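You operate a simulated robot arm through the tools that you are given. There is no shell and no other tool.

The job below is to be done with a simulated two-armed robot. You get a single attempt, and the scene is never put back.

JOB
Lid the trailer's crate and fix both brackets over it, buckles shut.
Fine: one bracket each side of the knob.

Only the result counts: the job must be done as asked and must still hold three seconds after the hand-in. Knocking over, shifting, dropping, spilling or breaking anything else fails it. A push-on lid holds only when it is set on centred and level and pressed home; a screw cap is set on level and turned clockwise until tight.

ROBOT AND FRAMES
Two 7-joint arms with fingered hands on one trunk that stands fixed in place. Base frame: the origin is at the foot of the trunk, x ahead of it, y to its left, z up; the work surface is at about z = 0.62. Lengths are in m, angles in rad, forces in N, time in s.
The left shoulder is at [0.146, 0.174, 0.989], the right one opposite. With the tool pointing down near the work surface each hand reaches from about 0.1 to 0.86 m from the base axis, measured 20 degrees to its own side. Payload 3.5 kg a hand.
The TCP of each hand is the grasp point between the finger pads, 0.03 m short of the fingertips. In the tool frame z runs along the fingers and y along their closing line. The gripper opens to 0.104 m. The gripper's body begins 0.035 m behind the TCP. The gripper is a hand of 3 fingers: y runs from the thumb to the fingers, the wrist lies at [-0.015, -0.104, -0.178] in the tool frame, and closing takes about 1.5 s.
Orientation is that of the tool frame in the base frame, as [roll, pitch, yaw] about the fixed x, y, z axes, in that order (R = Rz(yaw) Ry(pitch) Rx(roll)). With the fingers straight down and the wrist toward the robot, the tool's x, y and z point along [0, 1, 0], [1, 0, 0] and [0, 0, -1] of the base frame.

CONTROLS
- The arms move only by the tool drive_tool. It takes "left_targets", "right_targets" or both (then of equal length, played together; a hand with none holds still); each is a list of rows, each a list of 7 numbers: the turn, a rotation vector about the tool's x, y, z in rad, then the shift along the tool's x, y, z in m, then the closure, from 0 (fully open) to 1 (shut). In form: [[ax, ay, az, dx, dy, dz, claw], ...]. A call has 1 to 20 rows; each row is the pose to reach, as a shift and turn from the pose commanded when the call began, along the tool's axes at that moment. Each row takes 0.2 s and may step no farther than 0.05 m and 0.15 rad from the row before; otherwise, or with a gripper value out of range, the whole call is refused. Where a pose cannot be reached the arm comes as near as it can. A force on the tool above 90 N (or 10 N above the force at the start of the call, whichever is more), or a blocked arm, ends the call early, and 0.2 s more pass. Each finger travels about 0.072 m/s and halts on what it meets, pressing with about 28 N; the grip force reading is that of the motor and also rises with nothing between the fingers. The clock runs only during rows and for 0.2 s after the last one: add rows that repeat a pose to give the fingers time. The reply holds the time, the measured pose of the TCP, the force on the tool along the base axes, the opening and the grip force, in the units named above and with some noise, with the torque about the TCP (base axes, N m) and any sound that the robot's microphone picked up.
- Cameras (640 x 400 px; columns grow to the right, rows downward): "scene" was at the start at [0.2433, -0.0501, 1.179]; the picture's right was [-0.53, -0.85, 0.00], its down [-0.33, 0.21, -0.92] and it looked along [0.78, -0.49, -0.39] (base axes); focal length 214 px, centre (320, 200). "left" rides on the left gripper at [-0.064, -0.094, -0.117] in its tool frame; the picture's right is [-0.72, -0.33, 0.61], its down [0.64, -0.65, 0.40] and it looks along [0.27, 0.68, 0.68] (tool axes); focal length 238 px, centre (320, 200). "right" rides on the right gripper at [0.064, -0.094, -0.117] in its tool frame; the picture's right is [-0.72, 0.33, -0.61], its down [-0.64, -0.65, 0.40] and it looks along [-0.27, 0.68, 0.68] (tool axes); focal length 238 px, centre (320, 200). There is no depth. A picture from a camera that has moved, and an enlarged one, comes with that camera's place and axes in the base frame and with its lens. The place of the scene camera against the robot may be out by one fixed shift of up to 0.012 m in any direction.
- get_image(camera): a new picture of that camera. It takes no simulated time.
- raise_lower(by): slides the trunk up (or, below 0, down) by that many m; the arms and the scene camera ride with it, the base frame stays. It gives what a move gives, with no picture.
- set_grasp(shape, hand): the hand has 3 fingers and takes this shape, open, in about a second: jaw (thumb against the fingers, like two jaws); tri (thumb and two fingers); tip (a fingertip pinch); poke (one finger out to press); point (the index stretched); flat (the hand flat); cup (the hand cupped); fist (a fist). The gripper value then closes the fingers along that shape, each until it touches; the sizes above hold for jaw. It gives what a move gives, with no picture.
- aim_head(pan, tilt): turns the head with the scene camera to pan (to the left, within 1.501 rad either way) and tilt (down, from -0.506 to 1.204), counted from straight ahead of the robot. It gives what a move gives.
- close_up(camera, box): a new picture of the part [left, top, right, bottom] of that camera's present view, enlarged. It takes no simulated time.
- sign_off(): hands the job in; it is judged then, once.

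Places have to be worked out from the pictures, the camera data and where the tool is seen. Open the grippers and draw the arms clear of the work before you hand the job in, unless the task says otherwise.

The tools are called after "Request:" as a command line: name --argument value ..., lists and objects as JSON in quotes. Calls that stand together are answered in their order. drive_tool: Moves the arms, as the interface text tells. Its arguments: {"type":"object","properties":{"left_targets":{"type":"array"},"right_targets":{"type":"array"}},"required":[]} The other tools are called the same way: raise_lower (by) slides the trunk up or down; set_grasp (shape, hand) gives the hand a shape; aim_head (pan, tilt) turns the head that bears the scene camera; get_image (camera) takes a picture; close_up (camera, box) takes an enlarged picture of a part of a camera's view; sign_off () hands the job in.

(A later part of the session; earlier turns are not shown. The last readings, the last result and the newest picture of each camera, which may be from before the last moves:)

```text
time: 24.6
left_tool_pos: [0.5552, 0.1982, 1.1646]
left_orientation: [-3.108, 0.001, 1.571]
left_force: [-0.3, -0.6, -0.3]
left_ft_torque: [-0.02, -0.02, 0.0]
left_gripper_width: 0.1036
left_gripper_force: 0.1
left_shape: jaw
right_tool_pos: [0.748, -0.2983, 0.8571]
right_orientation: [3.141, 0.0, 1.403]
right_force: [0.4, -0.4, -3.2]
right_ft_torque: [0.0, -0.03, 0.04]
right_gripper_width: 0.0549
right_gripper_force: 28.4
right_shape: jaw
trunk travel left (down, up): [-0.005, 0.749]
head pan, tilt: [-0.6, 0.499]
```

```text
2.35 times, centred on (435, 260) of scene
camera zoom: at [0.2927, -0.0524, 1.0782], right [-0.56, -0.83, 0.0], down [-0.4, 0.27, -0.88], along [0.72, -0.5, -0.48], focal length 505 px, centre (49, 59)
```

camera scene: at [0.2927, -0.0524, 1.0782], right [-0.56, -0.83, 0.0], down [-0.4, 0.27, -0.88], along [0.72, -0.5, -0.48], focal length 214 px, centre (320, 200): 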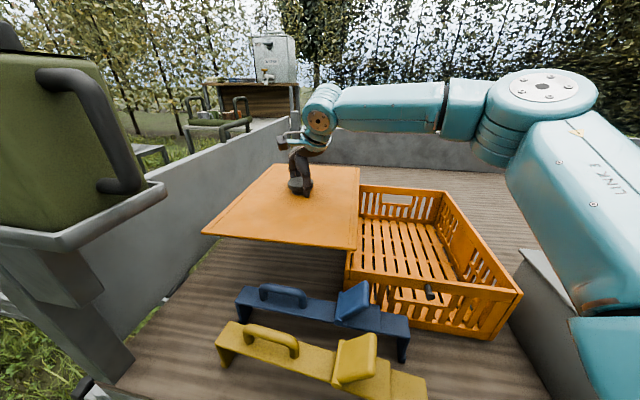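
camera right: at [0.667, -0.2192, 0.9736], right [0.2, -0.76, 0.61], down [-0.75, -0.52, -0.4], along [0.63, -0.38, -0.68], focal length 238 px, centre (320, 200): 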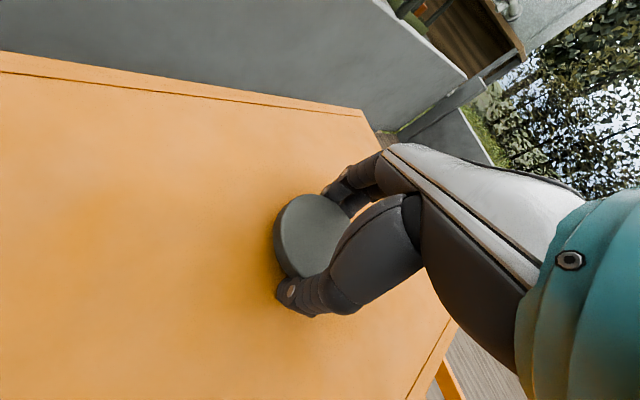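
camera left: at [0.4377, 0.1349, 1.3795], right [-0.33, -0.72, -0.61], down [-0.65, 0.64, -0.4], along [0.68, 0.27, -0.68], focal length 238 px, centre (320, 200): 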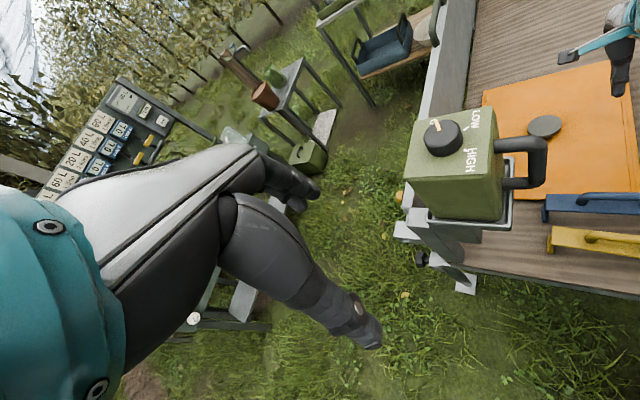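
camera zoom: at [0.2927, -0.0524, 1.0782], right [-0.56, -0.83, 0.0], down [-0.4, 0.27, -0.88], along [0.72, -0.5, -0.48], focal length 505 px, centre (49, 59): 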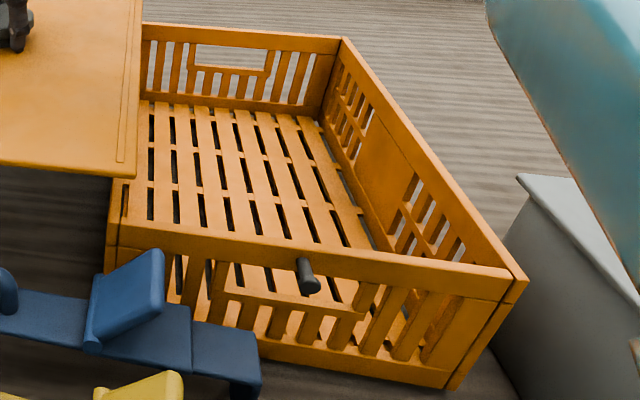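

The scene measurements give a crate centre at about (0.552, -0.512) in TCP terms, with the lid and crate yaws matching within about 0.5°. I'll carry the lid over the crate at this height in small steps.

Request:
drive_tool --right_targets '[[0, 0, 0, -0.0304, -0.0196, 0, 1.0], [0, 0, 0, -0.0608, -0.0392, 0, 1.0], [0, 0, 0, -0.0912, -0.0588, 0, 1.0], [0, 0, 0, -0.1216, -0.0784, 0, 1.0], [0, 0, 0, -0.152, -0.098, 0, 1.0], [0, 0, 0, -0.1824, -0.1176, 0, 1.0], [0, 0, 0, -0.2128, -0.137, 0, 1.0], [0, 0, 0, -0.2428, -0.1568, 0, 1.0], [0, 0, 0, -0.2428, -0.1568, 0, 1.0]]'

Request:
get_image --camera "scene"

Request:
get_image --camera "right"

```text
time: 26.6
left_tool_pos: [0.5541, 0.2012, 1.1643]
left_orientation: [-3.109, 0.003, 1.572]
left_force: [0.4, -0.2, 0.8]
left_ft_torque: [-0.04, 0.0, -0.03]
left_gripper_width: 0.1035
left_gripper_force: 0.1
left_shape: jaw
right_tool_pos: [0.5562, -0.5153, 0.8562]
right_orientation: [-3.141, 0.001, 1.402]
right_force: [0.0, -0.4, -3.2]
right_ft_torque: [0.01, 0.02, -0.01]
right_gripper_width: 0.0547
right_gripper_force: 28.5
right_shape: jaw
trunk travel left (down, up): [-0.005, 0.749]
head pan, tilt: [-0.6, 0.499]
```

```text
taken
camera scene: at [0.2925, -0.0526, 1.0784], right [-0.56, -0.83, 0.0], down [-0.4, 0.27, -0.88], along [0.72, -0.5, -0.48], focal length 214 px, centre (320, 200)
```

scene: 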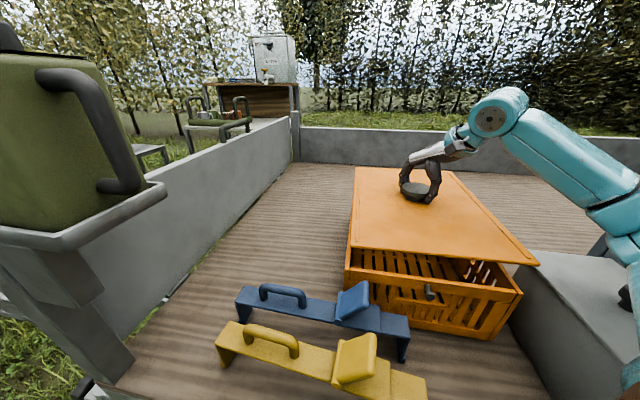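

```text
taken
camera right: at [0.475, -0.436, 0.9729], right [0.2, -0.76, 0.61], down [-0.75, -0.52, -0.4], along [0.63, -0.38, -0.68], focal length 238 px, centre (320, 200)
```

right: 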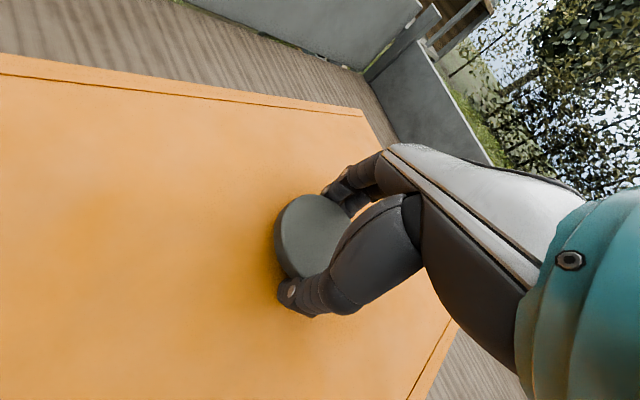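

The lid is over the crate. I'll lower it to about 1.5 cm above the rim and compare the edges closely.

Request:
drive_tool --right_targets '[[0, 0, 0, 0, 0, 0.012, 1.0], [0, 0, 0, 0, 0, 0.024, 1.0], [0, 0, 0, 0, 0, 0.035, 1.0], [0, 0, 0, 0, 0, 0.035, 1.0]]'

Request:
close_up --camera "scene" --box '[335, 160, 545, 345]'

Request:
close_up --camera "scene" --box '[335, 240, 435, 305]'

Request:
close_up --camera "scene" --box '[450, 240, 550, 305]'

Request:
close_up --camera "scene" --box '[340, 160, 440, 225]'

```text
time: 27.6
left_tool_pos: [0.5497, 0.2097, 1.1667]
left_orientation: [-3.113, 0.011, 1.573]
left_force: [0.6, 0.1, 0.0]
left_ft_torque: [-0.03, 0.0, -0.01]
left_gripper_width: 0.1038
left_gripper_force: 0.0
left_shape: jaw
right_tool_pos: [0.5505, -0.509, 0.8393]
right_orientation: [3.127, 0.042, 1.398]
right_force: [-0.3, -0.3, -2.8]
right_ft_torque: [0.02, 0.01, 0.01]
right_gripper_width: 0.0545
right_gripper_force: 28.0
right_shape: jaw
trunk travel left (down, up): [-0.005, 0.749]
head pan, tilt: [-0.6, 0.499]
```

```text
2.16 times, centred on (440, 252) of scene
camera zoom: at [0.288, -0.0432, 1.0814], right [-0.56, -0.83, 0.01], down [-0.39, 0.26, -0.88], along [0.73, -0.5, -0.47], focal length 464 px, centre (60, 86)
```

zoom: 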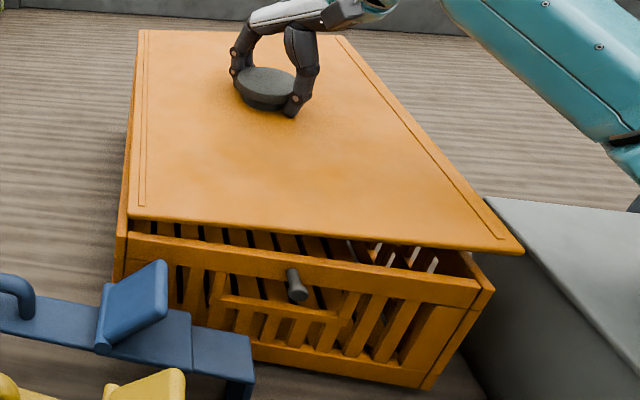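

```text
6.15 times, centred on (385, 272) of scene
camera zoom: at [0.288, -0.0432, 1.0814], right [-0.56, -0.83, 0.01], down [-0.39, 0.26, -0.88], along [0.73, -0.5, -0.47], focal length 1320 px, centre (-80, -246)
```

zoom: 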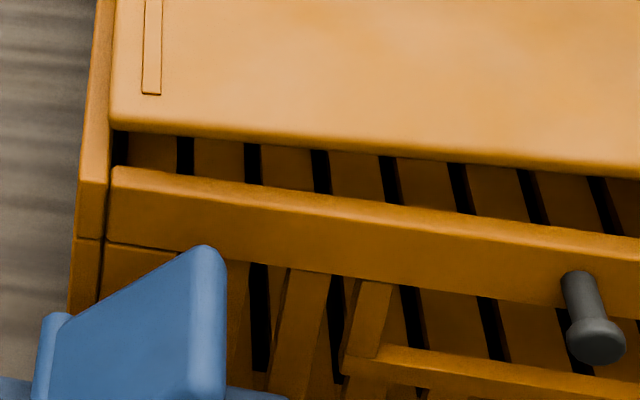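

```text
6.15 times, centred on (500, 272) of scene
camera zoom: at [0.288, -0.0432, 1.0814], right [-0.56, -0.83, 0.01], down [-0.39, 0.26, -0.88], along [0.73, -0.5, -0.47], focal length 1320 px, centre (-788, -246)
```

zoom: 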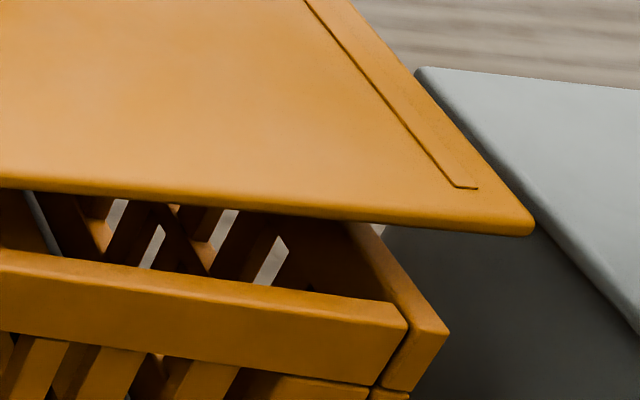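

```text
6.15 times, centred on (390, 192) of scene
camera zoom: at [0.288, -0.0432, 1.0814], right [-0.56, -0.83, 0.01], down [-0.39, 0.26, -0.88], along [0.73, -0.5, -0.47], focal length 1320 px, centre (-111, 246)
```

zoom: 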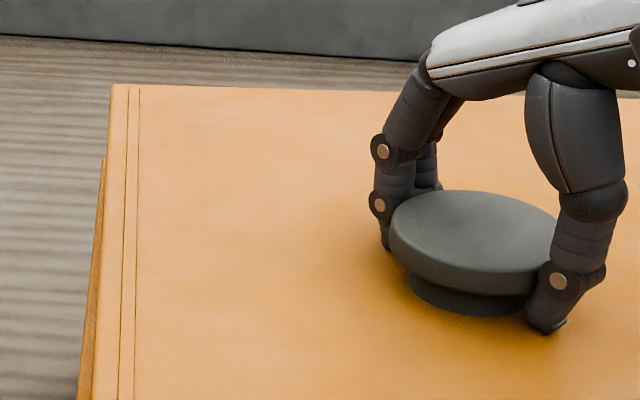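

The reading shows the trunk itself being pushed: the camera and left hand shifted and the tool tilted by 0.04 rad. Some part of the right arm must be touching something, so I'll look to the right before moving any further.

Request:
aim_head --pan -1.1 --tilt 0.7

Request:
get_image --camera "scene"

```text
time: 28.5
left_tool_pos: [0.5489, 0.2132, 1.164]
left_orientation: [-3.113, 0.014, 1.572]
left_force: [0.3, -0.5, -0.7]
left_ft_torque: [-0.01, -0.02, 0.01]
left_gripper_width: 0.1035
left_gripper_force: 0.1
left_shape: jaw
right_tool_pos: [0.5518, -0.5082, 0.8384]
right_orientation: [3.129, 0.041, 1.4]
right_force: [-0.3, 0.5, -3.1]
right_ft_torque: [0.0, 0.02, -0.01]
right_gripper_width: 0.0545
right_gripper_force: 27.7
right_shape: jaw
trunk travel left (down, up): [-0.005, 0.749]
head pan, tilt: [-1.1, 0.7]
```

```text
taken
camera scene: at [0.2512, -0.0644, 1.0633], right [-0.89, -0.46, 0.0], down [-0.29, 0.56, -0.77], along [0.35, -0.69, -0.63], focal length 214 px, centre (320, 200)
```

scene: 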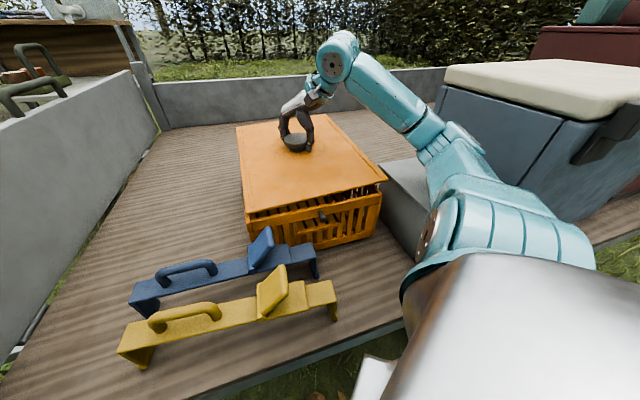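

The upper arm or elbow seems to be leaning on the grey box. I'll undo the descent by raising the hand back up, then check that the trunk springs back.

Request:
drive_tool --right_targets '[[0, 0, 0, 0, 0, -0.012, 1.0], [0, 0, 0, 0, 0, -0.024, 1.0], [0, 0, 0, 0, 0, -0.036, 1.0], [0, 0, 0, 0, 0, -0.045, 1.0], [0, 0, 0, 0, 0, -0.045, 1.0]]'

Request:
get_image --camera "scene"

```text
time: 29.7
left_tool_pos: [0.5544, 0.1999, 1.1636]
left_orientation: [-3.107, 0.003, 1.571]
left_force: [0.1, 0.6, -0.3]
left_ft_torque: [-0.02, 0.01, -0.03]
left_gripper_width: 0.1038
left_gripper_force: 0.1
left_shape: jaw
right_tool_pos: [0.5551, -0.5133, 0.8665]
right_orientation: [3.141, -0.001, 1.401]
right_force: [1.2, 0.8, -2.5]
right_ft_torque: [0.01, -0.01, -0.01]
right_gripper_width: 0.0545
right_gripper_force: 27.8
right_shape: jaw
trunk travel left (down, up): [-0.005, 0.749]
head pan, tilt: [-1.1, 0.7]
```

```text
taken
camera scene: at [0.2561, -0.0766, 1.0605], right [-0.89, -0.45, 0.0], down [-0.29, 0.57, -0.76], along [0.35, -0.68, -0.64], focal length 214 px, centre (320, 200)
```

scene: 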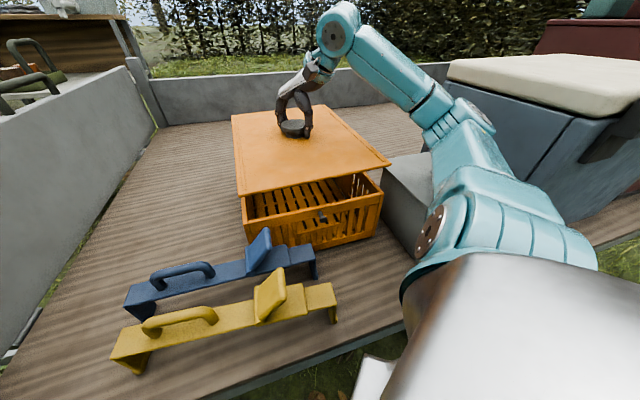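

Lifting released the contact. The elbow sits at about z≈0.90, just above the grey box's knob, so I'll raise the trunk to keep the elbow clear before lowering the lid again.

Request:
raise_lower --by 0.15

Request:
get_image --camera "scene"

```text
time: 31.5
left_tool_pos: [0.5559, 0.1992, 1.3125]
left_orientation: [-3.108, 0.0, 1.571]
left_force: [1.3, 0.0, -0.5]
left_ft_torque: [-0.03, -0.01, -0.03]
left_gripper_width: 0.1035
left_gripper_force: 0.1
left_shape: jaw
right_tool_pos: [0.5553, -0.5131, 1.017]
right_orientation: [-3.141, 0.002, 1.401]
right_force: [0.8, -0.2, -2.9]
right_ft_torque: [-0.01, 0.0, -0.03]
right_gripper_width: 0.0546
right_gripper_force: 28.2
right_shape: jaw
trunk travel left (down, up): [-0.155, 0.599]
head pan, tilt: [-1.1, 0.7]
```

```text
taken
camera scene: at [0.1671, -0.0768, 1.2204], right [-0.89, -0.45, 0.0], down [-0.29, 0.57, -0.76], along [0.35, -0.68, -0.64], focal length 214 px, centre (320, 200)
```

scene: 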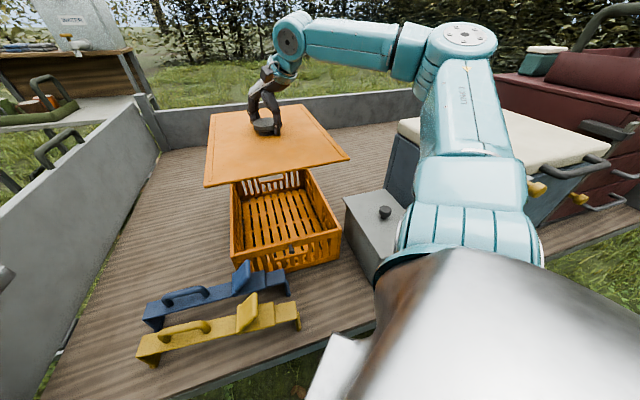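

The grey box's knob is still where it was (0.203, -0.545), and the elbow is now well above it. I'll lower the lid again in stages, watching the trunk and elbow.

Request:
drive_tool --right_targets '[[0, 0, 0, 0, 0, 0.035, 1.0], [0, 0, 0, 0, 0, 0.07, 1.0], [0, 0, 0, 0, 0, 0.105, 1.0], [0, 0, 0, 0, 0, 0.14, 1.0], [0, 0, 0, 0, 0, 0.155, 1.0], [0, 0, 0, 0, 0, 0.155, 1.0]]'

Request:
get_image --camera "scene"

```text
time: 32.9
left_tool_pos: [0.555, 0.2006, 1.3142]
left_orientation: [-3.109, 0.002, 1.57]
left_force: [-0.3, -0.2, -0.8]
left_ft_torque: [-0.01, 0.01, 0.02]
left_gripper_width: 0.1036
left_gripper_force: 0.0
left_shape: jaw
right_tool_pos: [0.5554, -0.5155, 0.8601]
right_orientation: [3.14, 0.0, 1.402]
right_force: [0.4, 0.1, -3.7]
right_ft_torque: [0.01, 0.03, -0.03]
right_gripper_width: 0.0545
right_gripper_force: 28.2
right_shape: jaw
trunk travel left (down, up): [-0.155, 0.599]
head pan, tilt: [-1.1, 0.7]
```

```text
taken
camera scene: at [0.1664, -0.0767, 1.2207], right [-0.89, -0.45, 0.0], down [-0.29, 0.57, -0.76], along [0.35, -0.68, -0.64], focal length 214 px, centre (320, 200)
```

scene: 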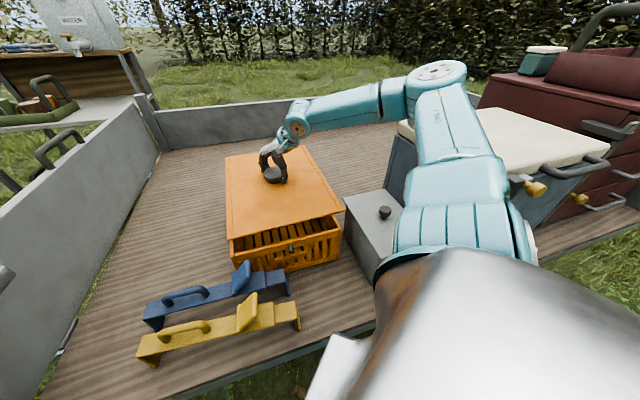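

The elbow stays high this time. I'll lower to about 1.5 cm above the rim and point the head straight at the crate for a close comparison.

Request:
drive_tool --right_targets '[[0, 0, 0, 0, 0, 0.012, 1.0], [0, 0, 0, 0, 0, 0.024, 1.0], [0, 0, 0, 0, 0, 0.036, 1.0], [0, 0, 0, 0, 0, 0.036, 1.0]]'

Request:
aim_head --pan -0.8 --tilt 0.75

Request:
get_image --camera "scene"

```text
time: 33.9
left_tool_pos: [0.5543, 0.2006, 1.3143]
left_orientation: [-3.108, 0.001, 1.571]
left_force: [0.3, 0.4, -0.7]
left_ft_torque: [-0.03, 0.03, 0.0]
left_gripper_width: 0.1035
left_gripper_force: 0.1
left_shape: jaw
right_tool_pos: [0.5574, -0.5126, 0.8256]
right_orientation: [3.14, 0.0, 1.401]
right_force: [0.2, 0.5, -2.4]
right_ft_torque: [0.0, 0.02, 0.05]
right_gripper_width: 0.0545
right_gripper_force: 28.2
right_shape: jaw
trunk travel left (down, up): [-0.155, 0.599]
head pan, tilt: [-1.1, 0.7]
```

```text
time: 34.7
left_tool_pos: [0.5555, 0.2002, 1.3144]
left_orientation: [-3.108, 0.001, 1.57]
left_force: [-0.4, -0.5, 1.0]
left_ft_torque: [0.01, 0.0, 0.04]
left_gripper_width: 0.1034
left_gripper_force: 0.1
left_shape: jaw
right_tool_pos: [0.5562, -0.5111, 0.8262]
right_orientation: [3.141, 0.001, 1.401]
right_force: [0.5, 0.1, -2.3]
right_ft_torque: [0.0, 0.02, -0.01]
right_gripper_width: 0.0545
right_gripper_force: 27.9
right_shape: jaw
trunk travel left (down, up): [-0.155, 0.599]
head pan, tilt: [-0.799, 0.75]
```

```text
taken
camera scene: at [0.1856, -0.0605, 1.2165], right [-0.72, -0.7, 0.0], down [-0.48, 0.49, -0.73], along [0.51, -0.52, -0.68], focal length 214 px, centre (320, 200)
```

scene: 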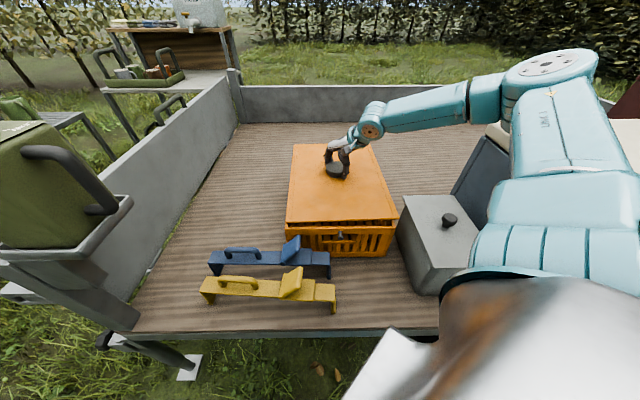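

This view looks straight along the crate's long axis. I'll zoom in on its near edge, far edge and corners.

Request:
close_up --camera "scene" --box '[275, 140, 405, 260]'

Request:
close_up --camera "scene" --box '[280, 200, 340, 240]'

Request:
close_up --camera "scene" --box '[345, 200, 405, 240]'

Request:
close_up --camera "scene" --box '[285, 135, 345, 175]'

Request:
close_up --camera "scene" --box '[345, 135, 405, 175]'

```text
3.33 times, centred on (340, 200) of scene
camera zoom: at [0.1856, -0.0605, 1.2165], right [-0.72, -0.7, 0.0], down [-0.48, 0.49, -0.73], along [0.51, -0.52, -0.68], focal length 715 px, centre (253, 200)
```

zoom: 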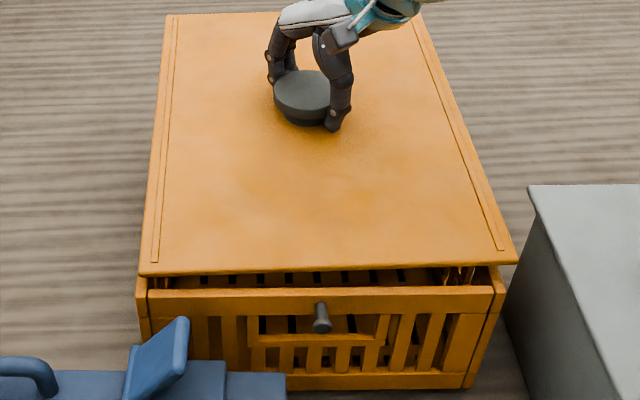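

```text
10.00 times, centred on (310, 220) of scene
camera zoom: at [0.1856, -0.0605, 1.2165], right [-0.72, -0.7, 0.0], down [-0.48, 0.49, -0.73], along [0.51, -0.52, -0.68], focal length 2145 px, centre (420, 0)
```

zoom: 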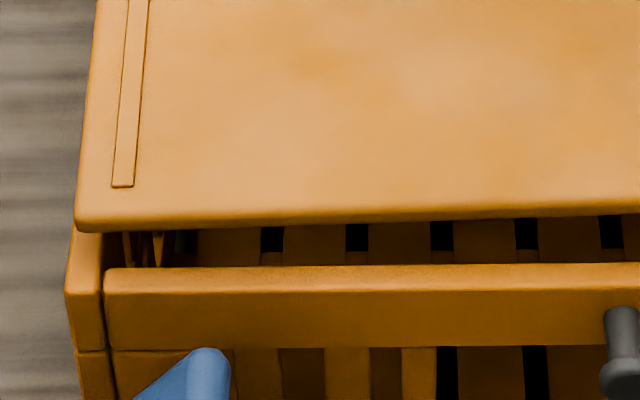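

```text
10.00 times, centred on (375, 220) of scene
camera zoom: at [0.1856, -0.0605, 1.2165], right [-0.72, -0.7, 0.0], down [-0.48, 0.49, -0.73], along [0.51, -0.52, -0.68], focal length 2145 px, centre (-230, 0)
```

zoom: 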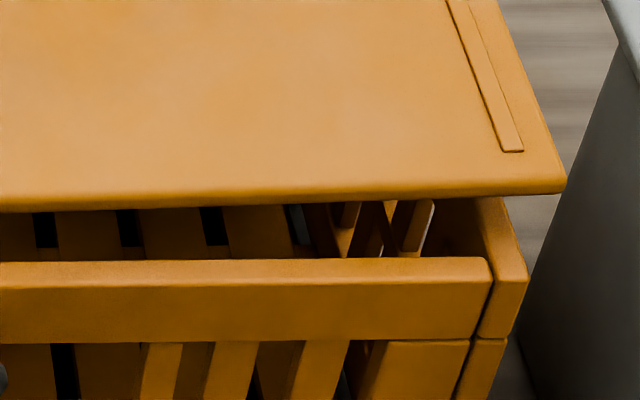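

```text
10.00 times, centred on (315, 155) of scene
camera zoom: at [0.1856, -0.0605, 1.2165], right [-0.72, -0.7, 0.0], down [-0.48, 0.49, -0.73], along [0.51, -0.52, -0.68], focal length 2145 px, centre (370, 650)
```

zoom: 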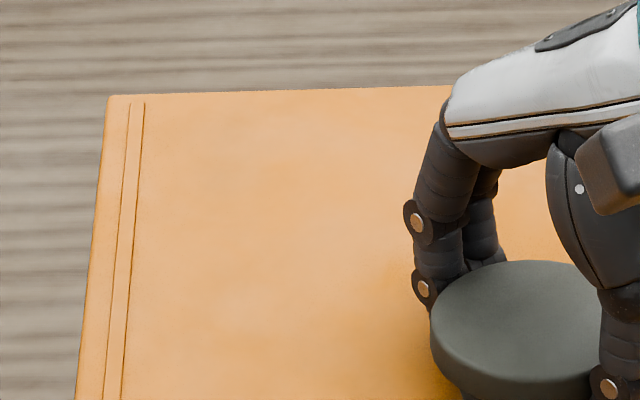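

```text
10.00 times, centred on (375, 155) of scene
camera zoom: at [0.1856, -0.0605, 1.2165], right [-0.72, -0.7, 0.0], down [-0.48, 0.49, -0.73], along [0.51, -0.52, -0.68], focal length 2145 px, centre (-230, 650)
```

zoom: 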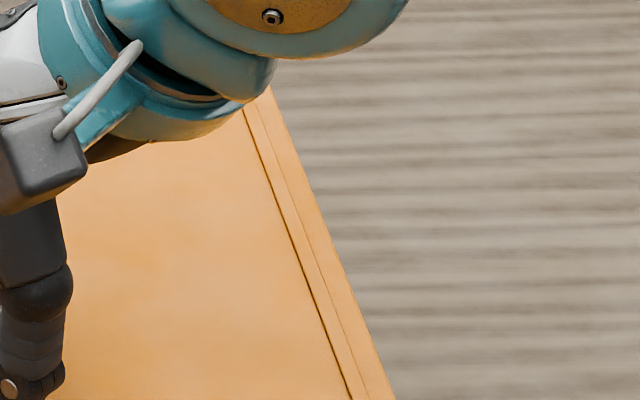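

The lid looks nearly centred, but may be turned or rolled a degree or two. A second viewpoint would settle it, so I'll bring the left hand's camera round to look at the crate from its left side.

Request:
drive_tool --left_targets '[[0, 0, 0.143, -0.029, -0.007, 0.0195, 0], [0, 0, 0.286, -0.058, -0.014, 0.039, 0], [0, 0, 0.429, -0.087, -0.021, 0.0585, 0], [0, 0, 0.571, -0.116, -0.028, 0.078, 0], [0, 0, 0.714, -0.145, -0.035, 0.0975, 0], [0, 0, 0.857, -0.174, -0.042, 0.117, 0], [0, 0, 1.0, -0.203, -0.049, 0.1365, 0], [0, 0, 1.143, -0.232, -0.056, 0.156, 0], [0, 0, 1.286, -0.261, -0.063, 0.1755, 0], [0, 0, 1.428, -0.29, -0.07, 0.195, 0], [0, 0, 1.571, -0.32, -0.0755, 0.214, 0], [0, 0, 1.571, -0.32, -0.0755, 0.214, 0]]'

Request:
get_image --camera "left"

Request:
get_image --camera "scene"

```text
time: 37.3
left_tool_pos: [0.4708, -0.1193, 1.1037]
left_orientation: [3.139, 0.035, -0.003]
left_force: [-0.4, -0.3, -0.1]
left_ft_torque: [-0.01, 0.02, 0.01]
left_gripper_width: 0.1036
left_gripper_force: 0.0
left_shape: jaw
right_tool_pos: [0.557, -0.5126, 0.826]
right_orientation: [3.14, 0.001, 1.401]
right_force: [0.3, -0.1, -3.1]
right_ft_torque: [-0.01, 0.03, -0.01]
right_gripper_width: 0.0547
right_gripper_force: 28.1
right_shape: jaw
trunk travel left (down, up): [-0.155, 0.599]
head pan, tilt: [-0.799, 0.75]
```

```text
taken
camera left: at [0.4115, -0.0259, 1.2224], right [-0.74, 0.33, -0.59], down [0.63, 0.65, -0.43], along [0.24, -0.69, -0.69], focal length 238 px, centre (320, 200)
```

left: 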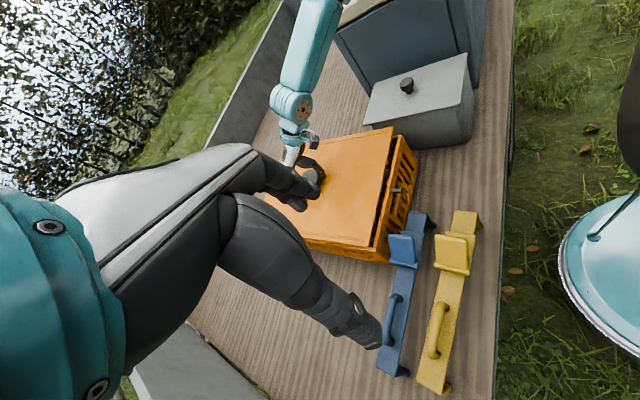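

```text
taken
camera scene: at [0.1856, -0.0605, 1.2165], right [-0.72, -0.7, 0.0], down [-0.48, 0.49, -0.73], along [0.51, -0.52, -0.68], focal length 214 px, centre (320, 200)
```

scene: 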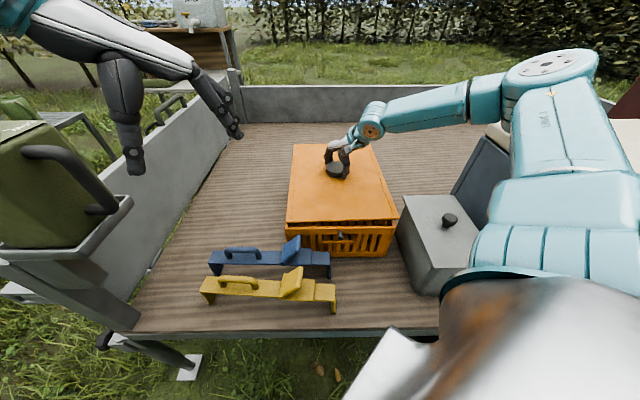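

The left camera sees the crate's left side past the hand. I'll zoom in there.

Request:
close_up --camera "left" --box '[290, 120, 430, 270]'

```text
2.67 times, centred on (360, 195) of left
camera zoom: at [0.4115, -0.0259, 1.2224], right [-0.74, 0.33, -0.59], down [0.63, 0.65, -0.43], along [0.24, -0.69, -0.69], focal length 636 px, centre (213, 213)
```

zoom: 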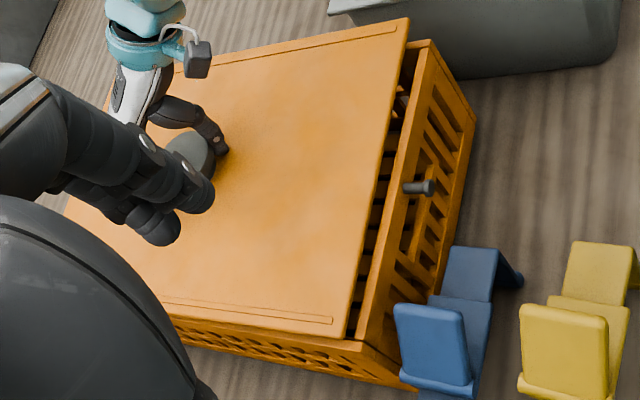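

I'll zoom in tighter on the two near corners from this side.

Request:
close_up --camera "left" --box '[350, 230, 398, 260]'

Request:
close_up --camera "left" --box '[380, 120, 428, 150]'

Request:
close_up --camera "left" --box '[290, 225, 370, 275]'

```text
13.33 times, centred on (374, 245) of left
camera zoom: at [0.4115, -0.0259, 1.2224], right [-0.74, 0.33, -0.59], down [0.63, 0.65, -0.43], along [0.24, -0.69, -0.69], focal length 3178 px, centre (-400, -400)
```

zoom: 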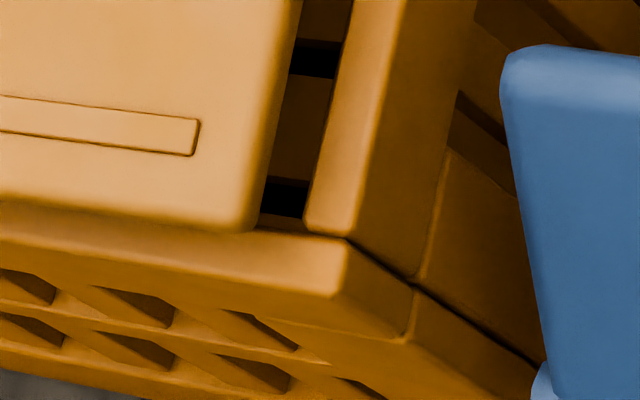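

```text
13.33 times, centred on (404, 135) of left
camera zoom: at [0.4115, -0.0259, 1.2224], right [-0.74, 0.33, -0.59], down [0.63, 0.65, -0.43], along [0.24, -0.69, -0.69], focal length 3178 px, centre (-800, 1067)
```

zoom: 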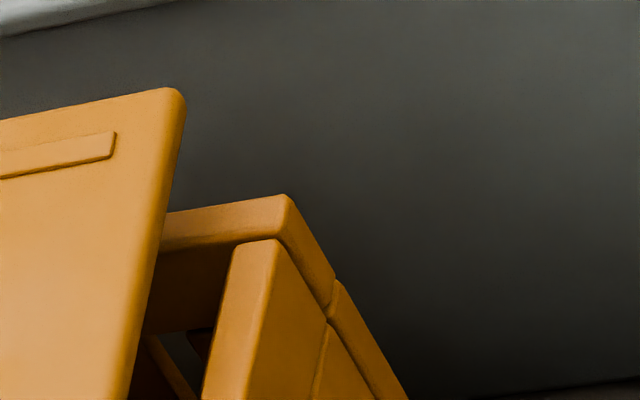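

```text
8.00 times, centred on (330, 250) of left
camera zoom: at [0.4115, -0.0259, 1.2224], right [-0.74, 0.33, -0.59], down [0.63, 0.65, -0.43], along [0.24, -0.69, -0.69], focal length 1907 px, centre (240, -200)
```

zoom: 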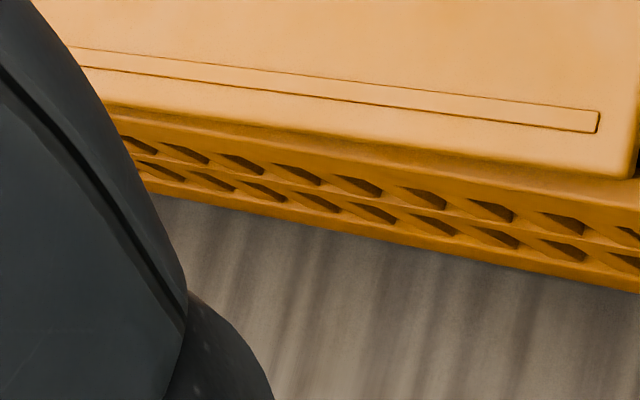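

From the two views, the lid sits about 5–7 mm too far from the robot, is turned about 1° counter-clockwise and is nearly centred sideways. I'll correct that, lower 8 mm and look again.

Request:
drive_tool --right_targets '[[0, 0, 0.008, 0.0023, -0.0015, 0.0, 1.0], [0, 0, 0.017, 0.0046, -0.003, 0.0, 1.0], [0, 0, 0.017, 0.0046, -0.003, 0.005, 1.0], [0, 0, 0.017, 0.0046, -0.003, 0.009, 1.0], [0, 0, 0.017, 0.0046, -0.003, 0.009, 1.0]]'

Request:
close_up --camera "left" --box '[350, 230, 398, 260]'

Request:
close_up --camera "left" --box '[380, 120, 428, 150]'

Request:
close_up --camera "scene" --box '[280, 200, 340, 240]'

Request:
close_up --camera "scene" --box '[345, 200, 405, 240]'

```text
time: 38.5
left_tool_pos: [0.4728, -0.1184, 1.103]
left_orientation: [3.14, 0.034, 0.0]
left_force: [1.0, -0.6, -0.1]
left_ft_torque: [0.01, -0.03, 0.0]
left_gripper_width: 0.1037
left_gripper_force: 0.0
left_shape: jaw
right_tool_pos: [0.5543, -0.5078, 0.8178]
right_orientation: [3.141, 0.001, 1.386]
right_force: [-0.6, 0.9, -2.5]
right_ft_torque: [-0.02, -0.01, 0.02]
right_gripper_width: 0.0547
right_gripper_force: 28.3
right_shape: jaw
trunk travel left (down, up): [-0.155, 0.599]
head pan, tilt: [-0.799, 0.75]
```

```text
13.33 times, centred on (374, 245) of left
camera zoom: at [0.4114, -0.0257, 1.2227], right [-0.74, 0.33, -0.59], down [0.63, 0.65, -0.43], along [0.25, -0.68, -0.69], focal length 3178 px, centre (-400, -400)
```

zoom: 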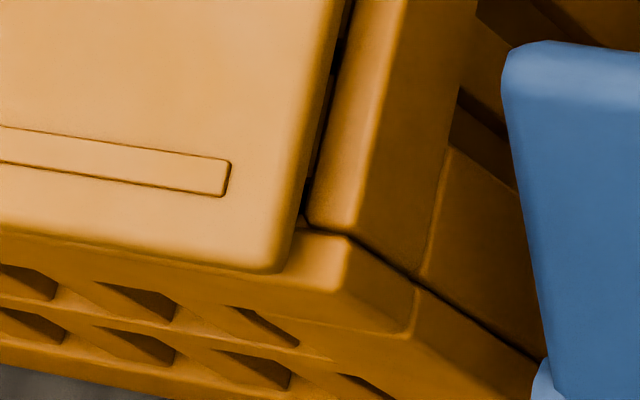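

```text
13.33 times, centred on (404, 135) of left
camera zoom: at [0.4114, -0.0257, 1.2227], right [-0.74, 0.33, -0.59], down [0.63, 0.65, -0.43], along [0.25, -0.68, -0.69], focal length 3178 px, centre (-800, 1067)
```

zoom: 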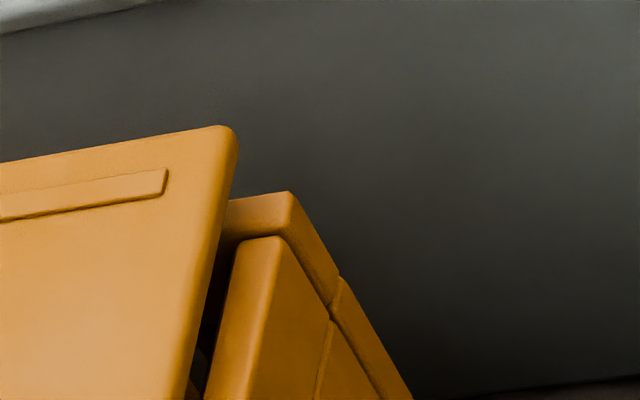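

```text
10.00 times, centred on (310, 220) of scene
camera zoom: at [0.1856, -0.0604, 1.2164], right [-0.72, -0.7, 0.0], down [-0.48, 0.49, -0.73], along [0.51, -0.52, -0.68], focal length 2145 px, centre (420, 0)
```

zoom: 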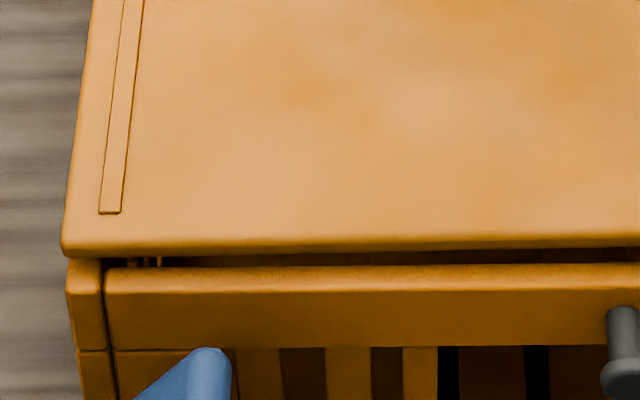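

```text
10.00 times, centred on (375, 220) of scene
camera zoom: at [0.1856, -0.0604, 1.2164], right [-0.72, -0.7, 0.0], down [-0.48, 0.49, -0.73], along [0.51, -0.52, -0.68], focal length 2145 px, centre (-230, 0)
```

zoom: 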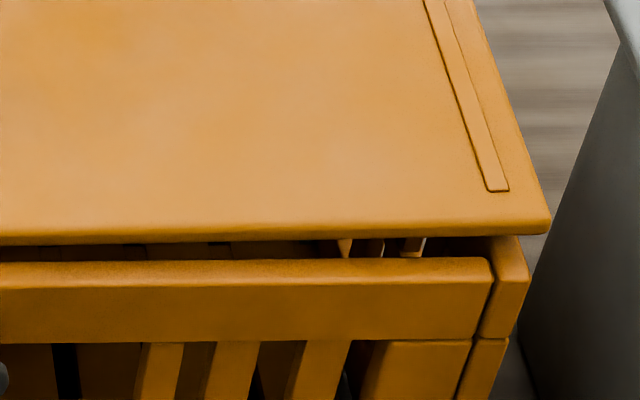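

The lid and rim edges are now nearly parallel. The lid is about 2–3 mm far forward with a gap of about 7 mm. I'll nudge it 2 mm back and lower it in small steps until it touches.

Request:
drive_tool --right_targets '[[0, 0, 0.004, 0.0006, -0.002, 0.002, 1.0], [0, 0, 0.004, 0.0006, -0.002, 0.004, 1.0], [0, 0, 0.004, 0.0006, -0.002, 0.006, 1.0], [0, 0, 0.004, 0.0006, -0.002, 0.008, 1.0], [0, 0, 0.004, 0.0006, -0.002, 0.01, 1.0]]'

Request:
close_up --camera "left" --box '[350, 230, 398, 260]'

Request:
close_up --camera "left" --box '[380, 120, 428, 150]'

Request:
close_up --camera "scene" --box '[275, 140, 405, 260]'

```text
time: 39.7
left_tool_pos: [0.4709, -0.1166, 1.1059]
left_orientation: [3.139, 0.031, 0.001]
left_force: [-0.2, 0.7, -0.3]
left_ft_torque: [-0.02, -0.01, -0.02]
left_gripper_width: 0.1035
left_gripper_force: 0.0
left_shape: jaw
right_tool_pos: [0.5514, -0.5068, 0.8087]
right_orientation: [3.138, 0.002, 1.382]
right_force: [-3.8, 0.3, 12.4]
right_ft_torque: [0.32, 1.11, -0.02]
right_gripper_width: 0.054
right_gripper_force: 28.1
right_shape: jaw
trunk travel left (down, up): [-0.155, 0.599]
head pan, tilt: [-0.799, 0.75]
```

```text
13.33 times, centred on (374, 245) of left
camera zoom: at [0.41, -0.0246, 1.2236], right [-0.74, 0.33, -0.59], down [0.63, 0.65, -0.43], along [0.25, -0.69, -0.69], focal length 3178 px, centre (-400, -400)
```

zoom: 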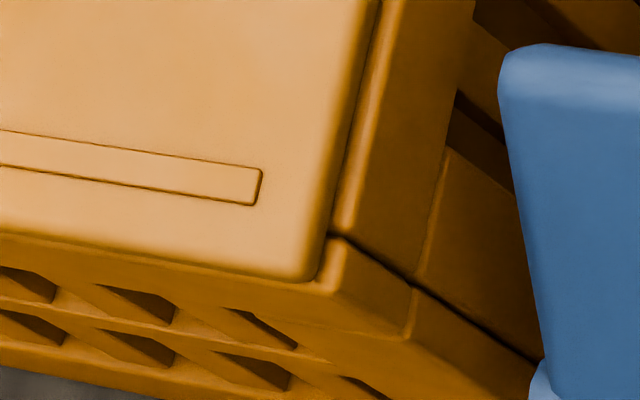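

```text
13.33 times, centred on (404, 135) of left
camera zoom: at [0.41, -0.0246, 1.2236], right [-0.74, 0.33, -0.59], down [0.63, 0.65, -0.43], along [0.25, -0.69, -0.69], focal length 3178 px, centre (-800, 1067)
```

zoom: 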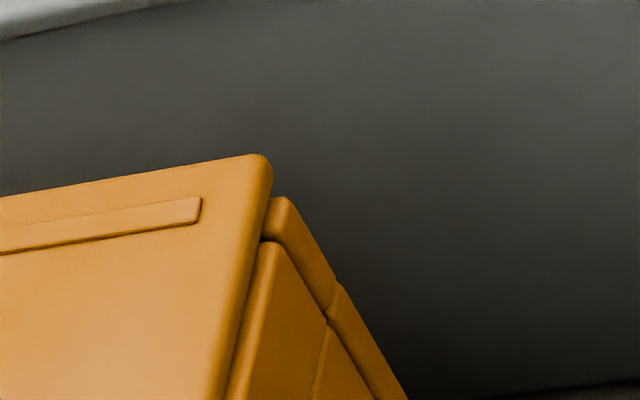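

```text
3.33 times, centred on (340, 200) of scene
camera zoom: at [0.1842, -0.0594, 1.217], right [-0.72, -0.7, 0.0], down [-0.47, 0.49, -0.73], along [0.51, -0.52, -0.68], focal length 715 px, centre (253, 200)
```

zoom: 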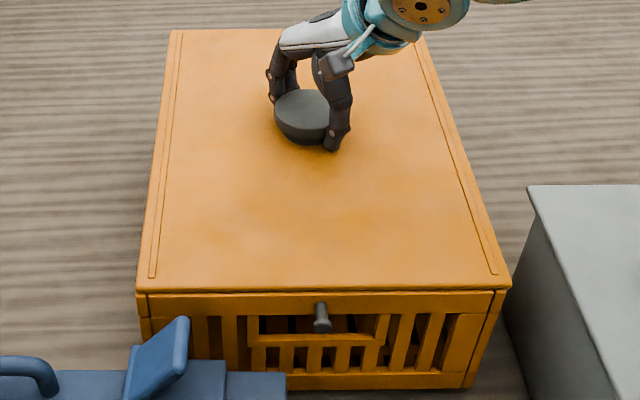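

The lid touches the rim (12 N up), and its corners match the crate's within 1–2 mm. I'll press down on it in small steps to seat it, watching the force and sound.

Request:
drive_tool --right_targets '[[0, 0, 0, 0, 0, 0.003, 1.0], [0, 0, 0, 0, 0, 0.006, 1.0], [0, 0, 0, 0, 0, 0.009, 1.0]]'

Request:
close_up --camera "scene" --box '[275, 140, 405, 260]'

Request:
close_up --camera "left" --box '[290, 120, 430, 270]'

```text
time: 40.5
left_tool_pos: [0.4687, -0.115, 1.107]
left_orientation: [3.139, 0.03, -0.001]
left_force: [-0.1, 0.2, 0.6]
left_ft_torque: [0.0, 0.01, -0.01]
left_gripper_width: 0.1033
left_gripper_force: 0.0
left_shape: jaw
right_tool_pos: [0.552, -0.5047, 0.8083]
right_orientation: [3.123, 0.003, 1.381]
right_force: [-3.3, -6.0, 51.5]
right_ft_torque: [0.64, 2.99, -0.2]
right_gripper_width: 0.0539
right_gripper_force: 27.7
right_shape: jaw
trunk travel left (down, up): [-0.155, 0.599]
head pan, tilt: [-0.799, 0.75]
```

```text
3.33 times, centred on (340, 200) of scene
camera zoom: at [0.1814, -0.0574, 1.2179], right [-0.72, -0.7, 0.0], down [-0.47, 0.49, -0.73], along [0.51, -0.53, -0.68], focal length 715 px, centre (253, 200)
```

zoom: 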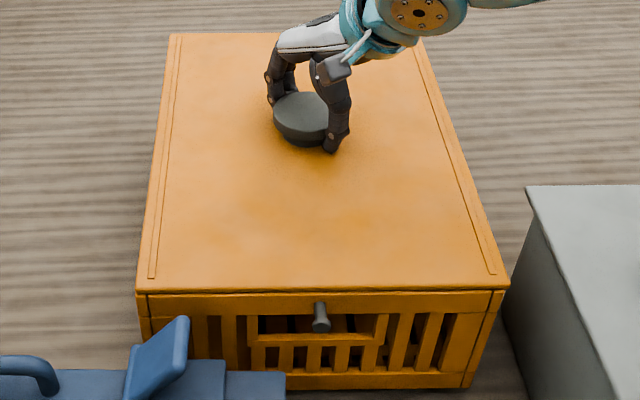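

```text
2.67 times, centred on (360, 195) of left
camera zoom: at [0.4072, -0.0226, 1.2249], right [-0.74, 0.32, -0.59], down [0.63, 0.65, -0.43], along [0.25, -0.69, -0.68], focal length 636 px, centre (213, 213)
```

zoom: 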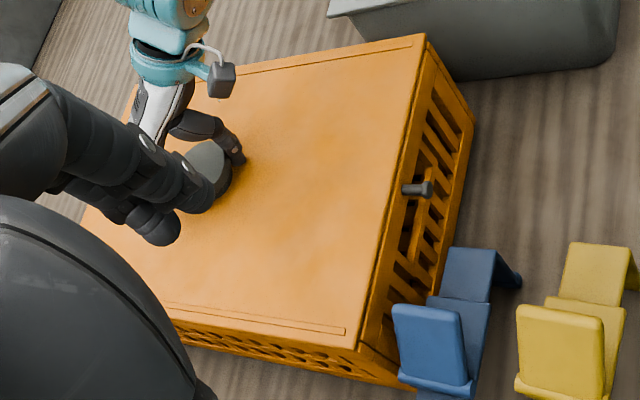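

At 51 N the height doesn't change, so the lid is fully down and flush. I'll ease off the pressure, open the fingers and rise straight up.

Request:
drive_tool --right_targets '[[0, 0, 0, 0, 0, -0.004, 1.0], [0, 0, 0, 0, 0, -0.009, 1.0], [0, 0, 0, 0, 0, -0.0095, 0.7], [0, 0, 0, 0, 0, -0.0095, 0.4], [0, 0, 0, 0, 0, -0.0095, 0.1], [0, 0, 0, 0, 0, -0.0095, 0.0], [0, 0, 0, 0, 0, -0.0095, 0.0], [0, 0, 0, 0, 0, -0.0095, 0.0], [0, 0, 0, 0, 0, -0.0095, 0.0]]'

Request:
get_image --camera "right"

```text
time: 42.5
left_tool_pos: [0.4726, -0.1187, 1.1025]
left_orientation: [3.139, 0.032, -0.001]
left_force: [0.4, -0.8, -0.6]
left_ft_torque: [-0.03, 0.01, 0.0]
left_gripper_width: 0.1036
left_gripper_force: 0.1
left_shape: jaw
right_tool_pos: [0.5509, -0.5078, 0.808]
right_orientation: [3.141, 0.001, 1.382]
right_force: [-0.6, -0.2, 2.9]
right_ft_torque: [-0.05, -0.13, -0.05]
right_gripper_width: 0.103
right_gripper_force: 0.0
right_shape: jaw
trunk travel left (down, up): [-0.155, 0.599]
head pan, tilt: [-0.799, 0.75]
```

```text
taken
camera right: at [0.4708, -0.4262, 0.9253], right [0.18, -0.77, 0.61], down [-0.76, -0.51, -0.4], along [0.62, -0.39, -0.68], focal length 238 px, centre (320, 200)
```

right: 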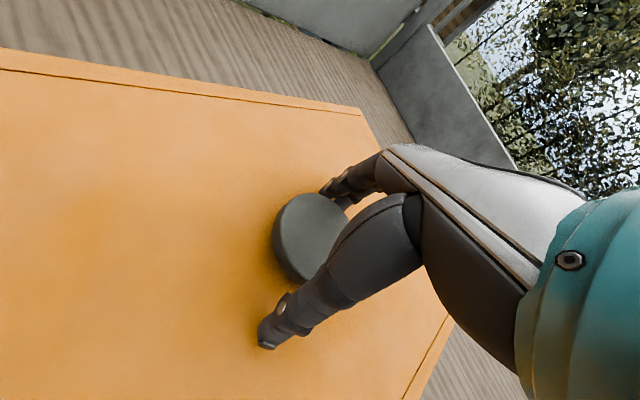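

The hand has released the lid. I'll rise clear, then go look at the brackets up close with the right camera.

Request:
drive_tool --right_targets '[[0, 0, 0, 0, 0, -0.02, 0.0], [0, 0, 0, 0, 0, -0.05, 0.0], [0, 0, 0, 0, 0, -0.09, 0.0], [0, 0, 0, 0, 0, -0.13, 0.0], [0, 0, 0, 0, 0, -0.17, 0.0], [0, 0, 0, 0, 0, -0.2, 0.0]]'

Request:
get_image --camera "scene"

Request:
close_up --camera "scene" --box '[190, 230, 350, 330]'

Request:
close_up --camera "left" --box '[360, 190, 500, 400]'

```text
time: 43.9
left_tool_pos: [0.4711, -0.1176, 1.1037]
left_orientation: [3.14, 0.033, 0.002]
left_force: [0.3, -0.5, 0.2]
left_ft_torque: [0.03, 0.0, -0.02]
left_gripper_width: 0.1035
left_gripper_force: 0.3
left_shape: jaw
right_tool_pos: [0.5496, -0.503, 1.0089]
right_orientation: [-3.141, 0.001, 1.382]
right_force: [-0.9, 0.0, 0.7]
right_ft_torque: [0.02, 0.0, -0.05]
right_gripper_width: 0.1035
right_gripper_force: 0.1
right_shape: jaw
trunk travel left (down, up): [-0.155, 0.599]
head pan, tilt: [-0.799, 0.75]
```

```text
taken
camera scene: at [0.1853, -0.0601, 1.2165], right [-0.72, -0.7, 0.0], down [-0.48, 0.49, -0.73], along [0.51, -0.52, -0.68], focal length 214 px, centre (320, 200)
```

scene: 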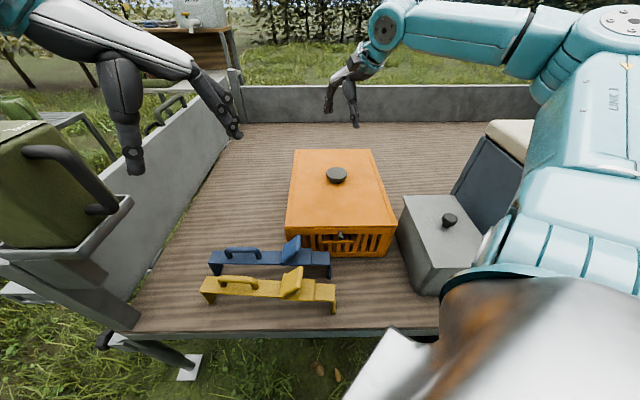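

```text
4.00 times, centred on (270, 280) of scene
camera zoom: at [0.1853, -0.0601, 1.2165], right [-0.72, -0.7, 0.0], down [-0.48, 0.49, -0.73], along [0.51, -0.52, -0.68], focal length 858 px, centre (520, -120)
```

zoom: 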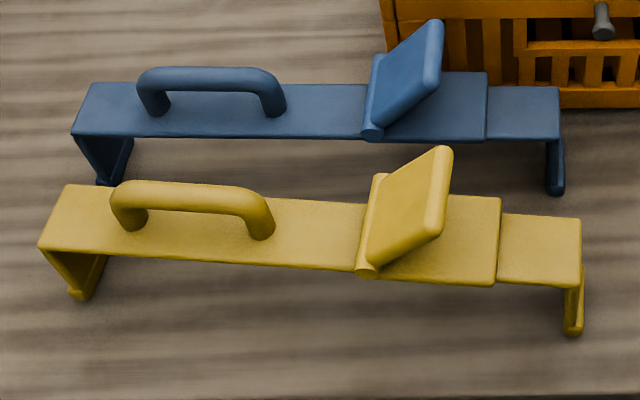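

```text
1.90 times, centred on (430, 295) of left
camera zoom: at [0.4111, -0.0253, 1.2228], right [-0.74, 0.33, -0.59], down [0.63, 0.65, -0.43], along [0.25, -0.68, -0.69], focal length 454 px, centre (110, 19)
```

zoom: 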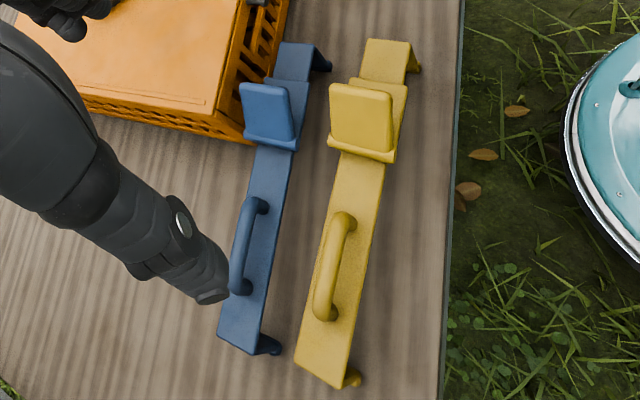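

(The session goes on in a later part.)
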